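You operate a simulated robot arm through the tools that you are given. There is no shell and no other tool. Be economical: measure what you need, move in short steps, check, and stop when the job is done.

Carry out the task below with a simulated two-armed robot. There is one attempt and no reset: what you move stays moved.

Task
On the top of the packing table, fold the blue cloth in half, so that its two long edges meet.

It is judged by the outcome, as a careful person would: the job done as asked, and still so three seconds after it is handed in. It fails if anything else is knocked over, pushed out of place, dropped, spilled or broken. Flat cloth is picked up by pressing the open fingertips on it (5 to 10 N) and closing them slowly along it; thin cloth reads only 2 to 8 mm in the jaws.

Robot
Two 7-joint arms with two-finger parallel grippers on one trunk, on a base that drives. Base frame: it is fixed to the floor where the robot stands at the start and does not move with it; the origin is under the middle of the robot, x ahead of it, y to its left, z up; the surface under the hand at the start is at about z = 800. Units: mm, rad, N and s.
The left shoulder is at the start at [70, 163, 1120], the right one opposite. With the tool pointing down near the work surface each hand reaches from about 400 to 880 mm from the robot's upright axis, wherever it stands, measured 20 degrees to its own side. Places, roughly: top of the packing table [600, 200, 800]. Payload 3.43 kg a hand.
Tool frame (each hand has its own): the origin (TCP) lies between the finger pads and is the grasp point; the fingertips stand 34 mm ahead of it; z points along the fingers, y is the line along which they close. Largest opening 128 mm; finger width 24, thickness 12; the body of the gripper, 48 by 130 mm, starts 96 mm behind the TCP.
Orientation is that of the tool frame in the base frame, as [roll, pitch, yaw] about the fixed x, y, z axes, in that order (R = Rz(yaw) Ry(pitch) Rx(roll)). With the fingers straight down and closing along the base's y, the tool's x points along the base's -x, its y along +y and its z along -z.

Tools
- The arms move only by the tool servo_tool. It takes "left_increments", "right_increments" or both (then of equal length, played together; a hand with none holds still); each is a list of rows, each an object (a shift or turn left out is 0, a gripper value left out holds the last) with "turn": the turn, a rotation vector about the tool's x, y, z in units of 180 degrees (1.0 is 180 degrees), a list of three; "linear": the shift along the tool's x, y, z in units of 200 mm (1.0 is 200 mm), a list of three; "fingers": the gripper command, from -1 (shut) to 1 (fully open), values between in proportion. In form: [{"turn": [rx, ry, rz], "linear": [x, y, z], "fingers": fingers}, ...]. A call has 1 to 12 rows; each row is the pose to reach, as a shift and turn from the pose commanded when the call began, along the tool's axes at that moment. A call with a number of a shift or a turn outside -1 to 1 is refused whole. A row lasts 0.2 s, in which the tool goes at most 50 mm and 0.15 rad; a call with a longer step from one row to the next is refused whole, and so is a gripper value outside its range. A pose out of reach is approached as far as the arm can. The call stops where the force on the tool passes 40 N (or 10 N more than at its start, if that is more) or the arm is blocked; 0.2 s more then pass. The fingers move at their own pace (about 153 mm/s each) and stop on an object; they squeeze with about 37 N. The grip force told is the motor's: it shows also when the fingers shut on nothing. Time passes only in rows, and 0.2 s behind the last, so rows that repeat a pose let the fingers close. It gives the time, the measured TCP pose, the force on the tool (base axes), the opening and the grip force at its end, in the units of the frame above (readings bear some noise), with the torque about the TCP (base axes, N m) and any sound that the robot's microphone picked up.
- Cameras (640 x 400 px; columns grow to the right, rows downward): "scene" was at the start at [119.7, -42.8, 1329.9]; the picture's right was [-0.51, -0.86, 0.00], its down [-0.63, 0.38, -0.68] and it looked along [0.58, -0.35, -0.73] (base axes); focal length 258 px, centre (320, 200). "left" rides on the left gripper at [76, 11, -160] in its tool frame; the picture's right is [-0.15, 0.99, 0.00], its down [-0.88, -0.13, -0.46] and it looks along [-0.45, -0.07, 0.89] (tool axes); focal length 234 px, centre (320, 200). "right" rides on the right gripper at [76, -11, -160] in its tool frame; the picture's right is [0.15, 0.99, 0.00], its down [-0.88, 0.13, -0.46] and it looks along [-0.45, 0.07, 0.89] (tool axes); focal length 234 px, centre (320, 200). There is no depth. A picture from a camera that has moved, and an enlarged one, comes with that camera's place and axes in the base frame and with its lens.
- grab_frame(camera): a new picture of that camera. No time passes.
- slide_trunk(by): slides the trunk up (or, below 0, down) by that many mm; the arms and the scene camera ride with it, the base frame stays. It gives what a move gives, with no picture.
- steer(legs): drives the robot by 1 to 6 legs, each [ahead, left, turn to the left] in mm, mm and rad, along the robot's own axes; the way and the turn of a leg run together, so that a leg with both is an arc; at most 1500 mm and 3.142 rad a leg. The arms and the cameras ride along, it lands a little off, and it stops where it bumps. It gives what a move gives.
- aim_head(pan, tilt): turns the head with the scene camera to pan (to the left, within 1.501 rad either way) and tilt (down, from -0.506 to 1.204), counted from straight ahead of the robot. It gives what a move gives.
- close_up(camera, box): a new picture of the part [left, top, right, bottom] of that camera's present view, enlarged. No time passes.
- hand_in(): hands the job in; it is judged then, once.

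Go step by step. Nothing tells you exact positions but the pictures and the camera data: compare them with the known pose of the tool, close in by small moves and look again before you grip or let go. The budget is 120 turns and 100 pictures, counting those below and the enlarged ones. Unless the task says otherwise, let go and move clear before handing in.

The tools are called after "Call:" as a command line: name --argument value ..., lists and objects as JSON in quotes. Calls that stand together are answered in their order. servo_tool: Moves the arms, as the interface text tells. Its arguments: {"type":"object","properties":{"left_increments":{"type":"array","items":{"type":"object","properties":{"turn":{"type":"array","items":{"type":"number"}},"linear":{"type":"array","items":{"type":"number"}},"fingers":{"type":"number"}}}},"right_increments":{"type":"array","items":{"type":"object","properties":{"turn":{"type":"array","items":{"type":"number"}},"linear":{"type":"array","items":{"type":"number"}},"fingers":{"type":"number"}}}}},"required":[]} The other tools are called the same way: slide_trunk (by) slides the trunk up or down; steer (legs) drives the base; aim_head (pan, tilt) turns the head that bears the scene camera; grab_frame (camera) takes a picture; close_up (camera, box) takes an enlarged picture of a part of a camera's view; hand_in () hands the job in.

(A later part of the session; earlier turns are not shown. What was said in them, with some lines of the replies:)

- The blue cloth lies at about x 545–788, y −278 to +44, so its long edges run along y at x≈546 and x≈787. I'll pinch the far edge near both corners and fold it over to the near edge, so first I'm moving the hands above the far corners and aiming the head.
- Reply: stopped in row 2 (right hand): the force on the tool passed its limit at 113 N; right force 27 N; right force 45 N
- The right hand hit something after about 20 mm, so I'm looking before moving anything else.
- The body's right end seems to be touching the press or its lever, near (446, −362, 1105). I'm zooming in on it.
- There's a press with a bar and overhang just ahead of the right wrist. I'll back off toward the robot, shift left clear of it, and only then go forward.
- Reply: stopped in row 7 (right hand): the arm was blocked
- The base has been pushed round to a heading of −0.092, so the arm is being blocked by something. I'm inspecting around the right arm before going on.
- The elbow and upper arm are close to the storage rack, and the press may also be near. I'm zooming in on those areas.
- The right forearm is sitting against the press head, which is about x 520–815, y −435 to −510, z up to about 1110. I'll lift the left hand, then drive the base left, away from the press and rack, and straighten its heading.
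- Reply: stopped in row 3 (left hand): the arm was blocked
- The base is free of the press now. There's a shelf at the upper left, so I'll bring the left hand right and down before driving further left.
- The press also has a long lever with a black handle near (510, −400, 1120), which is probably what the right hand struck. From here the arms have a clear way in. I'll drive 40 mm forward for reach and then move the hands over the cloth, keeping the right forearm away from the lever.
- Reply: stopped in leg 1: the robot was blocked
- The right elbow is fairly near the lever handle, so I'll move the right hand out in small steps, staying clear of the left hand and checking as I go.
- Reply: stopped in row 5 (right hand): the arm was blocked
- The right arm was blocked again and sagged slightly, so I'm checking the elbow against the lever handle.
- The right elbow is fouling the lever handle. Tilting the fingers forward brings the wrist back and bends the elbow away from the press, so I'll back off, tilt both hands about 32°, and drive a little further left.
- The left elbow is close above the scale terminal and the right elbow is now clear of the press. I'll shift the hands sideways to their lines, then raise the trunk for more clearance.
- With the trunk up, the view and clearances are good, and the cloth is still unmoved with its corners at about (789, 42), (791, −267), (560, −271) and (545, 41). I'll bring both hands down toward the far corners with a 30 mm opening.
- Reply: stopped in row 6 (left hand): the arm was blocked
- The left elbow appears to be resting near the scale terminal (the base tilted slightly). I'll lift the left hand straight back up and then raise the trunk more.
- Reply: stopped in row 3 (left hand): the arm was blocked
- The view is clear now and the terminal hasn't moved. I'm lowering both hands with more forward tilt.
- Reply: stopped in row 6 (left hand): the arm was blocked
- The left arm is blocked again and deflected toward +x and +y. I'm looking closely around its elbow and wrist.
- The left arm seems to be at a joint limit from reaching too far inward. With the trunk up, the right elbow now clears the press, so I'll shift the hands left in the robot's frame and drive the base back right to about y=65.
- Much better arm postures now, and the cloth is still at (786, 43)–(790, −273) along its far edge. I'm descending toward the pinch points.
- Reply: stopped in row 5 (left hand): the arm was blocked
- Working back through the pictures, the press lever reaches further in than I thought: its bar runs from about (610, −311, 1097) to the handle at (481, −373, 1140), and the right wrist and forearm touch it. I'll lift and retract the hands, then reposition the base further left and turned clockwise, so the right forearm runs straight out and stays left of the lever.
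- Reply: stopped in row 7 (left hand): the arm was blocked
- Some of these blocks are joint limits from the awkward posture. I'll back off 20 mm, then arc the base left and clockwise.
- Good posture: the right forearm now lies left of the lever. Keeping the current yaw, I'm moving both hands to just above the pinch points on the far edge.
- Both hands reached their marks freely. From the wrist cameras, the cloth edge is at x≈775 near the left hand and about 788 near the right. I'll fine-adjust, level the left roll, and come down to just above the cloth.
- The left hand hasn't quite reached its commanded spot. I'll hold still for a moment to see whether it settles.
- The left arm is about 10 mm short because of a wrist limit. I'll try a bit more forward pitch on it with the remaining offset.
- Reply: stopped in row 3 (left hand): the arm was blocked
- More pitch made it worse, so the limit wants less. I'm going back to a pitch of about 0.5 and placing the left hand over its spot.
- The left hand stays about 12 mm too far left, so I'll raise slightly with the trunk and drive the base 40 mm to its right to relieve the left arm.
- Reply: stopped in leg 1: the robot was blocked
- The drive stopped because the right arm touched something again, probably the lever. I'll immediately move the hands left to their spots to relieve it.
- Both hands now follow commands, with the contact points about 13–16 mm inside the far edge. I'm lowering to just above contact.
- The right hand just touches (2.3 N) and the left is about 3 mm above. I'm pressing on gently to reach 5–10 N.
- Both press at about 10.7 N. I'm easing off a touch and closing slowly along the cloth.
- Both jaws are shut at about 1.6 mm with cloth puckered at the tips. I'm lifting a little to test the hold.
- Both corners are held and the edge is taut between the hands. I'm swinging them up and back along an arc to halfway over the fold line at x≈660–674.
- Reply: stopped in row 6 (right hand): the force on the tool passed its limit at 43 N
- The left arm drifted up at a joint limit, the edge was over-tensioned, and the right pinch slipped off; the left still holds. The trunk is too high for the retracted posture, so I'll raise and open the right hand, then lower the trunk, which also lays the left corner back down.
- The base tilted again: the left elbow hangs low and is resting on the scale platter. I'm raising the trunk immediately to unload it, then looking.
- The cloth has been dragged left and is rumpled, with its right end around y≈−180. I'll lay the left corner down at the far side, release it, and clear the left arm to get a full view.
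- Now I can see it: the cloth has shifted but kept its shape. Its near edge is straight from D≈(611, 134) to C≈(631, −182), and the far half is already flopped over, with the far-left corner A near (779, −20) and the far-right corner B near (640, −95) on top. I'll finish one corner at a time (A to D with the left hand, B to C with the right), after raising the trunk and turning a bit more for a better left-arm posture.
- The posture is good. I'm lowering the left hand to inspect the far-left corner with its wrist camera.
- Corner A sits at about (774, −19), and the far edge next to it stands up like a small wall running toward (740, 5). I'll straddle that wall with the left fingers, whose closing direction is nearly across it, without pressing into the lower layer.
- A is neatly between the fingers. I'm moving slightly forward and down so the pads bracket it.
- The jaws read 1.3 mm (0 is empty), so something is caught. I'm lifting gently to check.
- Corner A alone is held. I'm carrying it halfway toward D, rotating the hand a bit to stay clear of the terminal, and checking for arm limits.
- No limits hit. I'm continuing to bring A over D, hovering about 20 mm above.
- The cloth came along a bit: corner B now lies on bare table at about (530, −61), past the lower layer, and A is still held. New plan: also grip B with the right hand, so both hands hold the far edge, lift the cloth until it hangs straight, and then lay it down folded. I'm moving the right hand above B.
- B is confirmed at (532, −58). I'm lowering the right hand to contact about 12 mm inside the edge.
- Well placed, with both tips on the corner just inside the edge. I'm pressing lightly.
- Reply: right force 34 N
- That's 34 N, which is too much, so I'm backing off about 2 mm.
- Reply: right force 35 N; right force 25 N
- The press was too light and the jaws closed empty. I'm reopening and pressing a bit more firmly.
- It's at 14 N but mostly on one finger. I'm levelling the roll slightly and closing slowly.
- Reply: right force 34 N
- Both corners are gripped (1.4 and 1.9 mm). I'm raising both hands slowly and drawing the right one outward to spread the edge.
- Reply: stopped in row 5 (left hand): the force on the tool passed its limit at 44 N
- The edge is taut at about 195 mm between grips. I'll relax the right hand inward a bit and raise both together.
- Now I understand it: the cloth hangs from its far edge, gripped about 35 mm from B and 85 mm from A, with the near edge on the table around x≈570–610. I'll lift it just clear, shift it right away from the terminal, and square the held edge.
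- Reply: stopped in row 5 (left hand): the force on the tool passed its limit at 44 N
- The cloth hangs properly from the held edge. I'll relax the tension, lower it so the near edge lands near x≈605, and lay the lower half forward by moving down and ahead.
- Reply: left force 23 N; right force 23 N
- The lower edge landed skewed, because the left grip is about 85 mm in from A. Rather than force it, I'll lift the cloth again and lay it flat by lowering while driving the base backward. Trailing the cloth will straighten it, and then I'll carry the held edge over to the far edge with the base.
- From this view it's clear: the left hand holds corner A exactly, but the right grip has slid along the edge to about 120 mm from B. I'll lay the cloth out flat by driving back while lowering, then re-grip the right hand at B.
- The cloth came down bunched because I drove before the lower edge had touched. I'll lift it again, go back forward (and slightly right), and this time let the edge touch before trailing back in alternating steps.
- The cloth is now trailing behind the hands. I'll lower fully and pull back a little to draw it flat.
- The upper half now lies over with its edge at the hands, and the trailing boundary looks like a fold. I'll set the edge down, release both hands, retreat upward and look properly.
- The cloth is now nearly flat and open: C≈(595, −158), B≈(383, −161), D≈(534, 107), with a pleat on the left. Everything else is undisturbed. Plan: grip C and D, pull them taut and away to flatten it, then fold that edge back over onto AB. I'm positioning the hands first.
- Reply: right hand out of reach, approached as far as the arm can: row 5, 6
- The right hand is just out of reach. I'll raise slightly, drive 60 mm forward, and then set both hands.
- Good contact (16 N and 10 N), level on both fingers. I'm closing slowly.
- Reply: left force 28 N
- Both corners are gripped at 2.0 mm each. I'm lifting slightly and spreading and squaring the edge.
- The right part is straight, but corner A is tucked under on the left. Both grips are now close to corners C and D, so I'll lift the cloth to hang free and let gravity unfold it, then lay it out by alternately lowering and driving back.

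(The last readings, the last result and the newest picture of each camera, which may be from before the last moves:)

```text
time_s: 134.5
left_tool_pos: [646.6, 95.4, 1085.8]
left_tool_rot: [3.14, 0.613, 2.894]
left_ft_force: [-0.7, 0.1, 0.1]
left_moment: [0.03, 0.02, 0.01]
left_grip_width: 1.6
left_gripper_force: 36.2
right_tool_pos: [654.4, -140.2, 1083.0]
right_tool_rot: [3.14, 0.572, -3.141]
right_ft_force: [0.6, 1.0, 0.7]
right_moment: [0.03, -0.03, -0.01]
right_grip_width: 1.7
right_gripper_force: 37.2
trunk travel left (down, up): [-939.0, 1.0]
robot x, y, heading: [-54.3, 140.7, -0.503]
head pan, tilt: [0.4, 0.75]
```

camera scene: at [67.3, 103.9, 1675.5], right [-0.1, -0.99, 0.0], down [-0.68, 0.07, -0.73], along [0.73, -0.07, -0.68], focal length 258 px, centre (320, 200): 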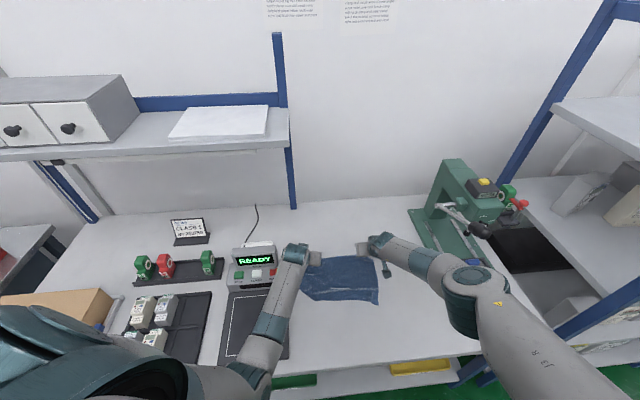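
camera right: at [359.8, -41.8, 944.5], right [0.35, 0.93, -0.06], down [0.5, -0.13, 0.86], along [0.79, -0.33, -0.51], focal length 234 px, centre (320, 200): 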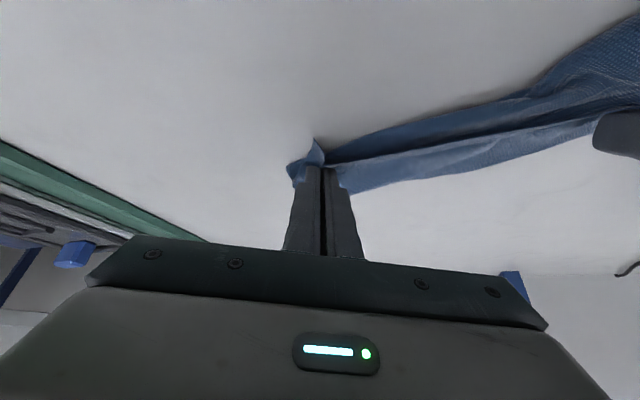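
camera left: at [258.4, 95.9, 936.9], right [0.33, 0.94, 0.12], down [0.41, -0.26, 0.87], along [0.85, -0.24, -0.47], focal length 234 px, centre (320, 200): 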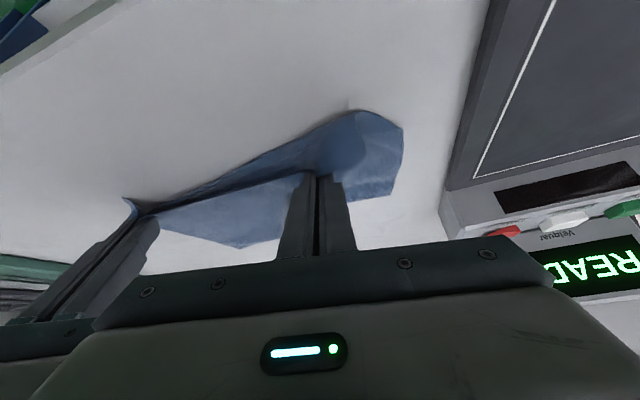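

Call:
steer --legs '[[53, 29, 0]]'

Call:
servo_tool --left_increments '[{"linear": [0.058, 0, 0.082]}, {"linear": [0.116, 0, 0.163]}, {"linear": [0.174, 0, 0.245]}, {"linear": [0.174, 0, 0.245]}]' --right_increments '[{"linear": [0.054, 0, 0.084]}, {"linear": [0.109, 0, 0.168]}, {"linear": [0.163, 0, 0.252]}, {"linear": [0.163, 0, 0.252]}]'

Call:
steer --legs '[[-44, -24, 0]]'

Call:
servo_tool --left_increments '[{"linear": [0.072, 0, 0.102]}, {"linear": [0.145, 0, 0.204]}, {"linear": [0.145, 0, 0.204]}]' --right_increments '[{"linear": [0.068, 0, 0.105]}, {"linear": [0.136, 0, 0.21]}, {"linear": [0.136, 0, 0.21]}]'

Call:
steer --legs '[[-53, -29, 0]]'

Call:
servo_tool --left_increments '[{"linear": [0.072, 0, 0.102]}, {"linear": [0.145, 0, 0.204]}, {"linear": [0.145, 0, 0.204]}]' --right_increments '[{"linear": [0.068, 0, 0.105]}, {"linear": [0.136, 0, 0.21]}, {"linear": [0.136, 0, 0.21]}]'

Call:
steer --legs '[[-53, -29, 0]]'

Call:
servo_tool --left_increments '[{"linear": [0.065, 0, 0.092]}, {"linear": [0.13, 0, 0.184]}, {"linear": [0.13, 0, 0.184]}]' --right_increments '[{"linear": [0.061, 0, 0.095]}, {"linear": [0.122, 0, 0.189]}, {"linear": [0.122, 0, 0.189]}]'

Call:
steer --legs '[[-44, -24, 0]]'

Call:
servo_tool --left_increments '[{"linear": [0.048, 0, 0.067]}, {"linear": [0.0955, 0, 0.135]}, {"linear": [0.0955, 0, 0.135]}]' --right_increments '[{"linear": [0.045, 0, 0.07]}, {"linear": [0.09, 0, 0.138]}, {"linear": [0.09, 0, 0.138]}]'

Call:
steer --legs '[[-44, -24, 0]]'

Call:
grab_frame --camera "scene"

```text
time_s: 135.4
left_tool_pos: [700.8, 94.6, 1089.9]
left_tool_rot: [-3.141, 0.618, 2.893]
left_ft_force: [-0.5, -0.5, 0.2]
left_moment: [0.0, -0.06, -0.02]
left_grip_width: 1.7
left_gripper_force: 36.7
right_tool_pos: [708.9, -141.0, 1086.4]
right_tool_rot: [-3.141, 0.577, -3.141]
right_ft_force: [-0.6, -0.1, -0.1]
right_moment: [-0.01, 0.0, 0.01]
right_grip_width: 1.8
right_gripper_force: 36.6
trunk travel left (down, up): [-939.0, 1.0]
robot x, y, heading: [5.9, 135.1, -0.5]
head pan, tilt: [0.4, 0.75]
```

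```text
time_s: 136.4
left_tool_pos: [707.0, 94.5, 1026.1]
left_tool_rot: [-3.141, 0.613, 2.896]
left_ft_force: [-0.3, 0.1, 0.1]
left_moment: [-0.02, 0.01, 0.01]
left_grip_width: 1.3
left_gripper_force: 36.4
right_tool_pos: [712.2, -141.7, 1021.7]
right_tool_rot: [3.141, 0.574, -3.14]
right_ft_force: [-0.2, -0.1, 0.6]
right_moment: [-0.03, 0.02, 0.01]
right_grip_width: 1.7
right_gripper_force: 37.2
trunk travel left (down, up): [-939.0, 1.0]
robot x, y, heading: [9.2, 135.0, -0.499]
head pan, tilt: [0.4, 0.75]
```

```text
time_s: 137.4
left_tool_pos: [662.4, 96.0, 1020.4]
left_tool_rot: [-3.141, 0.607, 2.897]
left_ft_force: [0.6, -1.0, -1.5]
left_moment: [-0.01, 0.04, 0.01]
left_grip_width: 1.8
left_gripper_force: 36.7
right_tool_pos: [670.6, -141.6, 1018.6]
right_tool_rot: [3.141, 0.564, -3.141]
right_ft_force: [0.7, -0.1, 1.0]
right_moment: [0.03, 0.06, 0.04]
right_grip_width: 1.9
right_gripper_force: 36.1
trunk travel left (down, up): [-939.0, 1.0]
robot x, y, heading: [-44.7, 138.6, -0.498]
head pan, tilt: [0.4, 0.75]
```

```text
time_s: 138.2
left_tool_pos: [655.3, 96.4, 977.4]
left_tool_rot: [3.138, 0.614, 2.896]
left_ft_force: [-1.2, -0.2, 0.3]
left_moment: [0.0, -0.03, 0.0]
left_grip_width: 1.7
left_gripper_force: 36.4
right_tool_pos: [662.1, -140.2, 974.1]
right_tool_rot: [3.138, 0.575, -3.139]
right_ft_force: [-0.5, -0.9, 0.0]
right_moment: [0.02, 0.0, 0.0]
right_grip_width: 1.7
right_gripper_force: 36.7
trunk travel left (down, up): [-939.0, 1.0]
robot x, y, heading: [-45.1, 135.0, -0.501]
head pan, tilt: [0.4, 0.75]
```

```text
time_s: 139.2
left_tool_pos: [602.7, 97.5, 972.4]
left_tool_rot: [3.14, 0.606, 2.899]
left_ft_force: [0.3, -0.4, 0.0]
left_moment: [0.01, 0.04, 0.0]
left_grip_width: 1.4
left_gripper_force: 36.4
right_tool_pos: [611.7, -139.0, 968.1]
right_tool_rot: [3.14, 0.566, -3.138]
right_ft_force: [0.7, -0.4, -0.9]
right_moment: [-0.03, 0.01, -0.03]
right_grip_width: 1.8
right_gripper_force: 36.4
trunk travel left (down, up): [-939.0, 1.0]
robot x, y, heading: [-99.6, 136.8, -0.496]
head pan, tilt: [0.4, 0.75]
```

```text
time_s: 139.9
left_tool_pos: [595.6, 97.6, 930.7]
left_tool_rot: [3.14, 0.614, 2.899]
left_ft_force: [-0.1, -1.0, -0.2]
left_moment: [0.02, -0.01, 0.01]
left_grip_width: 1.8
left_gripper_force: 35.9
right_tool_pos: [604.4, -141.3, 925.1]
right_tool_rot: [3.142, 0.574, -3.139]
right_ft_force: [-0.7, 0.2, -0.2]
right_moment: [-0.01, -0.03, -0.02]
right_grip_width: 1.7
right_gripper_force: 36.5
trunk travel left (down, up): [-939.0, 1.0]
robot x, y, heading: [-101.8, 138.3, -0.499]
head pan, tilt: [0.4, 0.75]
```

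```text
time_s: 140.9
left_tool_pos: [546.0, 97.6, 925.0]
left_tool_rot: [3.141, 0.607, 2.899]
left_ft_force: [1.4, 0.0, -0.6]
left_moment: [0.02, 0.03, 0.0]
left_grip_width: 1.7
left_gripper_force: 36.5
right_tool_pos: [553.9, -140.8, 917.9]
right_tool_rot: [3.14, 0.569, -3.139]
right_ft_force: [-0.1, 0.4, 0.3]
right_moment: [-0.01, 0.04, -0.01]
right_grip_width: 1.8
right_gripper_force: 36.4
trunk travel left (down, up): [-939.0, 1.0]
robot x, y, heading: [-160.4, 135.7, -0.499]
head pan, tilt: [0.4, 0.75]
```

```text
time_s: 141.7
left_tool_pos: [538.3, 98.6, 887.4]
left_tool_rot: [3.141, 0.615, 2.899]
left_ft_force: [-0.6, -0.5, -0.9]
left_moment: [0.01, 0.0, 0.04]
left_grip_width: 1.8
left_gripper_force: 36.1
right_tool_pos: [547.8, -141.0, 880.4]
right_tool_rot: [3.141, 0.573, -3.138]
right_ft_force: [-0.2, 0.4, -0.2]
right_moment: [-0.03, -0.06, -0.02]
right_grip_width: 1.8
right_gripper_force: 36.8
trunk travel left (down, up): [-939.0, 1.0]
robot x, y, heading: [-159.4, 139.1, -0.498]
head pan, tilt: [0.4, 0.75]
```

```text
time_s: 142.6
left_tool_pos: [497.7, 97.7, 882.0]
left_tool_rot: [-3.14, 0.607, 2.898]
left_ft_force: [0.1, 0.2, 0.4]
left_moment: [0.03, 0.04, -0.03]
left_grip_width: 1.8
left_gripper_force: 36.8
right_tool_pos: [506.5, -140.6, 875.1]
right_tool_rot: [3.139, 0.568, -3.138]
right_ft_force: [1.5, -1.0, -0.1]
right_moment: [0.02, 0.02, 0.0]
right_grip_width: 1.7
right_gripper_force: 36.9
trunk travel left (down, up): [-939.0, 1.0]
robot x, y, heading: [-208.1, 137.5, -0.498]
head pan, tilt: [0.4, 0.75]
```

```text
time_s: 143.4
left_tool_pos: [491.0, 98.1, 853.7]
left_tool_rot: [3.138, 0.615, 2.897]
left_ft_force: [-0.8, 0.2, -0.2]
left_moment: [0.02, -0.01, 0.01]
left_grip_width: 1.8
left_gripper_force: 36.8
right_tool_pos: [499.2, -141.4, 848.3]
right_tool_rot: [3.139, 0.576, -3.138]
right_ft_force: [-1.0, 0.8, -0.3]
right_moment: [0.03, 0.02, -0.01]
right_grip_width: 1.7
right_gripper_force: 36.4
trunk travel left (down, up): [-939.0, 1.0]
robot x, y, heading: [-205.8, 134.9, -0.496]
head pan, tilt: [0.4, 0.75]
```

```text
time_s: 144.4
left_tool_pos: [447.7, 99.8, 848.1]
left_tool_rot: [3.141, 0.608, 2.899]
left_ft_force: [0.3, -1.3, 0.1]
left_moment: [-0.01, 0.02, 0.0]
left_grip_width: 1.8
left_gripper_force: 36.6
right_tool_pos: [456.5, -141.8, 843.3]
right_tool_rot: [3.14, 0.567, -3.137]
right_ft_force: [0.8, 0.5, 0.0]
right_moment: [0.0, 0.04, 0.0]
right_grip_width: 1.7
right_gripper_force: 36.5
trunk travel left (down, up): [-939.0, 1.0]
robot x, y, heading: [-256.1, 135.9, -0.498]
head pan, tilt: [0.4, 0.75]
```

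```text
2 pictures are left
camera scene: at [-120.2, 101.4, 1674.0], right [-0.1, -1.0, 0.0], down [-0.68, 0.07, -0.73], along [0.72, -0.07, -0.69], focal length 258 px, centre (320, 200)
```

scene: 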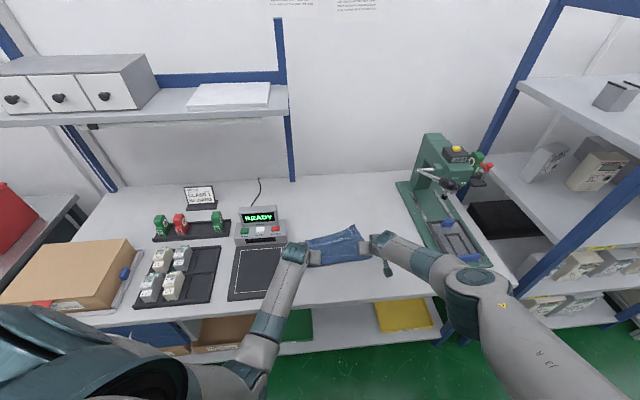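

Call:
close_up --camera "scene" --box '[270, 205, 400, 285]'

```text
4.92 times, centred on (335, 245) of scene
camera zoom: at [-120.2, 101.4, 1674.0], right [-0.1, -1.0, 0.0], down [-0.68, 0.07, -0.73], along [0.72, -0.07, -0.69], focal length 1270 px, centre (246, -22)
```

zoom: 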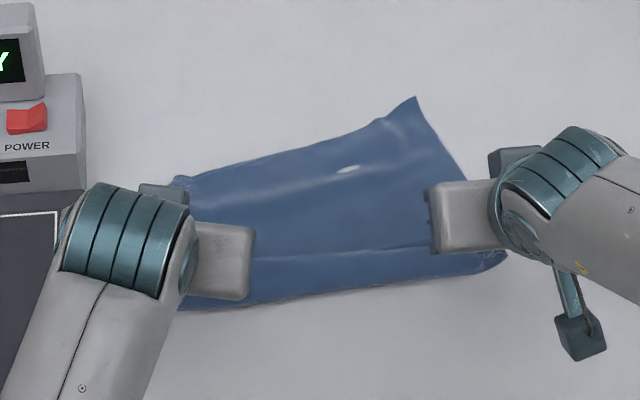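

From this close-up, I judge that D already lies over A at the left, with that side folded in half, while B sits at the far right at about (619, −124) and the right hand still holds C at about (452, −169). So I'll release D in place, raise the left hand well clear, and lift C slightly.

Call:
servo_tool --left_increments '[{"linear": [0.01, 0, 0.014]}, {"linear": [0.02, 0, 0.028]}, {"linear": [0.02, 0, 0.028], "fingers": -0.85}, {"linear": [0.02, 0, 0.028], "fingers": -0.6}, {"linear": [0.02, 0, 0.028], "fingers": -0.45}, {"linear": [0.0, 0, -0.08]}, {"linear": [-0.1, 0, -0.22]}, {"linear": [-0.2, 0, -0.37]}, {"linear": [-0.31, 0, -0.52]}, {"linear": [-0.42, 0, -0.65]}, {"linear": [-0.518, 0, -0.735]}, {"linear": [-0.518, 0, -0.735]}]' --right_increments '[{"linear": [0, 0, 0]}, {"linear": [0, 0, 0]}, {"linear": [0, 0, 0]}, {"linear": [0, 0, 0]}, {"linear": [0, 0, 0]}, {"linear": [0, 0, 0]}, {"linear": [-0.02, 0, -0.03]}, {"linear": [-0.05, 0, -0.08]}, {"linear": [-0.09, 0, -0.13]}, {"linear": [-0.13, 0, -0.19]}, {"linear": [-0.16, 0, -0.245]}, {"linear": [-0.16, 0, -0.245]}]'

Call:
steer --legs '[[97, 116, 0]]'

```text
time_s: 147.0
left_tool_pos: [445.5, 99.3, 1034.6]
left_tool_rot: [3.139, 0.616, 2.899]
left_ft_force: [-0.3, 0.4, -1.0]
left_moment: [-0.05, -0.01, 0.0]
left_grip_width: 35.2
left_gripper_force: 0.0
right_tool_pos: [452.4, -141.7, 907.3]
right_tool_rot: [3.141, 0.573, -3.138]
right_ft_force: [-0.3, 0.2, -0.7]
right_moment: [0.02, 0.04, 0.0]
right_grip_width: 2.0
right_gripper_force: 36.3
trunk travel left (down, up): [-939.0, 1.0]
robot x, y, heading: [-254.7, 135.3, -0.492]
head pan, tilt: [0.4, 0.75]
```

```text
time_s: 148.3
left_tool_pos: [582.9, 154.1, 1035.3]
left_tool_rot: [3.138, 0.616, 2.897]
left_ft_force: [0.2, -0.3, 0.1]
left_moment: [0.04, -0.03, 0.05]
left_grip_width: 35.1
left_gripper_force: 0.0
right_tool_pos: [590.2, -86.7, 907.9]
right_tool_rot: [3.14, 0.574, -3.138]
right_ft_force: [-0.6, -0.4, 0.4]
right_moment: [0.06, 0.0, 0.02]
right_grip_width: 1.7
right_gripper_force: 36.5
trunk travel left (down, up): [-939.0, 1.0]
robot x, y, heading: [-115.8, 191.0, -0.496]
head pan, tilt: [0.4, 0.75]
```

C is now above B. I'm lowering, releasing, and lifting the right hand straight away.

Call:
servo_tool --right_increments '[{"linear": [0.05, 0, 0.1]}, {"linear": [0.1, 0, 0.2]}, {"linear": [0.15, 0, 0.296]}, {"linear": [0.15, 0, 0.296]}, {"linear": [0.15, 0, 0.296], "fingers": -0.85}, {"linear": [0.15, 0, 0.296], "fingers": -0.6}, {"linear": [0.15, 0, 0.296], "fingers": -0.45}, {"linear": [0.13, 0, 0.18]}, {"linear": [0.06, 0, 0.02]}, {"linear": [-0.04, 0, -0.16]}, {"linear": [-0.14, 0, -0.34]}, {"linear": [-0.24, 0, -0.52]}]'

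Call:
servo_tool --left_increments '[{"linear": [0.1, 0.15, -0.05]}, {"linear": [0.2, 0.3, -0.1]}, {"linear": [0.3, 0.45, -0.15]}, {"linear": [0.4, 0.55, -0.2]}]' --right_increments '[{"linear": [0.15, -0.15, 0]}, {"linear": [0.3, -0.3, 0]}, {"linear": [0.45, -0.45, 0]}, {"linear": [0.6, -0.6, 0]}]'

Call:
close_up --camera "scene" --box '[250, 170, 450, 310]'

```text
time_s: 150.9
left_tool_pos: [583.0, 155.0, 1034.5]
left_tool_rot: [3.141, 0.615, 2.897]
left_ft_force: [0.2, -1.2, -0.7]
left_moment: [0.0, 0.0, -0.01]
left_grip_width: 35.2
left_gripper_force: 0.2
right_tool_pos: [573.5, -85.3, 1021.6]
right_tool_rot: [3.14, 0.572, -3.138]
right_ft_force: [0.0, 0.3, 0.4]
right_moment: [0.01, -0.06, -0.03]
right_grip_width: 35.1
right_gripper_force: 0.0
trunk travel left (down, up): [-939.0, 1.0]
robot x, y, heading: [-118.0, 188.2, -0.504]
head pan, tilt: [0.4, 0.75]
```

```text
time_s: 151.9
left_tool_pos: [525.8, 282.4, 1024.0]
left_tool_rot: [3.136, 0.616, 2.896]
left_ft_force: [-0.1, 0.2, 1.3]
left_moment: [-0.01, 0.0, 0.01]
left_grip_width: 35.2
left_gripper_force: 0.1
right_tool_pos: [470.5, -206.8, 956.7]
right_tool_rot: [3.14, 0.576, -3.139]
right_ft_force: [-0.5, 0.1, 0.8]
right_moment: [-0.02, 0.0, 0.01]
right_grip_width: 35.2
right_gripper_force: 0.2
trunk travel left (down, up): [-939.0, 1.0]
robot x, y, heading: [-121.4, 188.6, -0.498]
head pan, tilt: [0.4, 0.75]
```

```text
2.86 times, centred on (350, 240) of scene
camera zoom: at [6.7, 156.3, 1675.2], right [-0.1, -1.0, 0.0], down [-0.68, 0.07, -0.73], along [0.73, -0.07, -0.68], focal length 737 px, centre (234, 86)
```

zoom: 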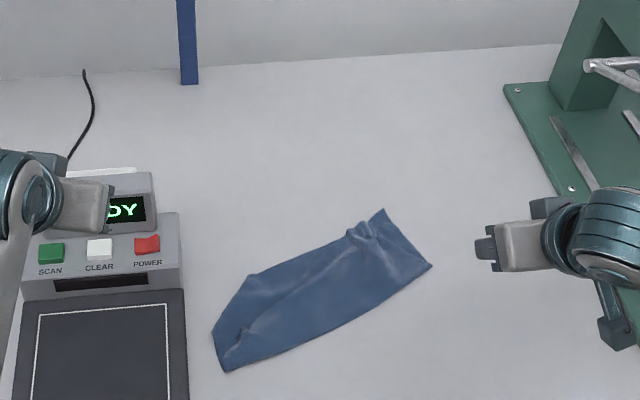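

The cloth now lies as a half-width strip of about 324 × 110 mm with the long edges roughly together. Both hands are open and clear, nothing else looks moved in the view, and I have no pictures left, so I'm handing it in.

Call:
hand_in

```text
The job is handed in.
```

I handed in the blue cloth folded roughly in half lengthwise, as a strip of about 324 × 110 mm. I couldn't confirm that its two long edges meet exactly.

- **Fold:** In the last picture the left end was cut off at an angle, and there were small puckers where the grippers had let go. I had no pictures left to check further or straighten it.
- **Position:** The cloth ended up nearer the robot than where it started and turned at an angle.
- **Other objects:** Early on, the right arm bumped the press lever more than once, and the left elbow probably rested on the scale. Nothing looked knocked over or out of place in the later pictures. I couldn't check the lever, because the arm hid its handle in the early views.
- **Hands:** Both grippers were open and clear of the cloth when I handed in.
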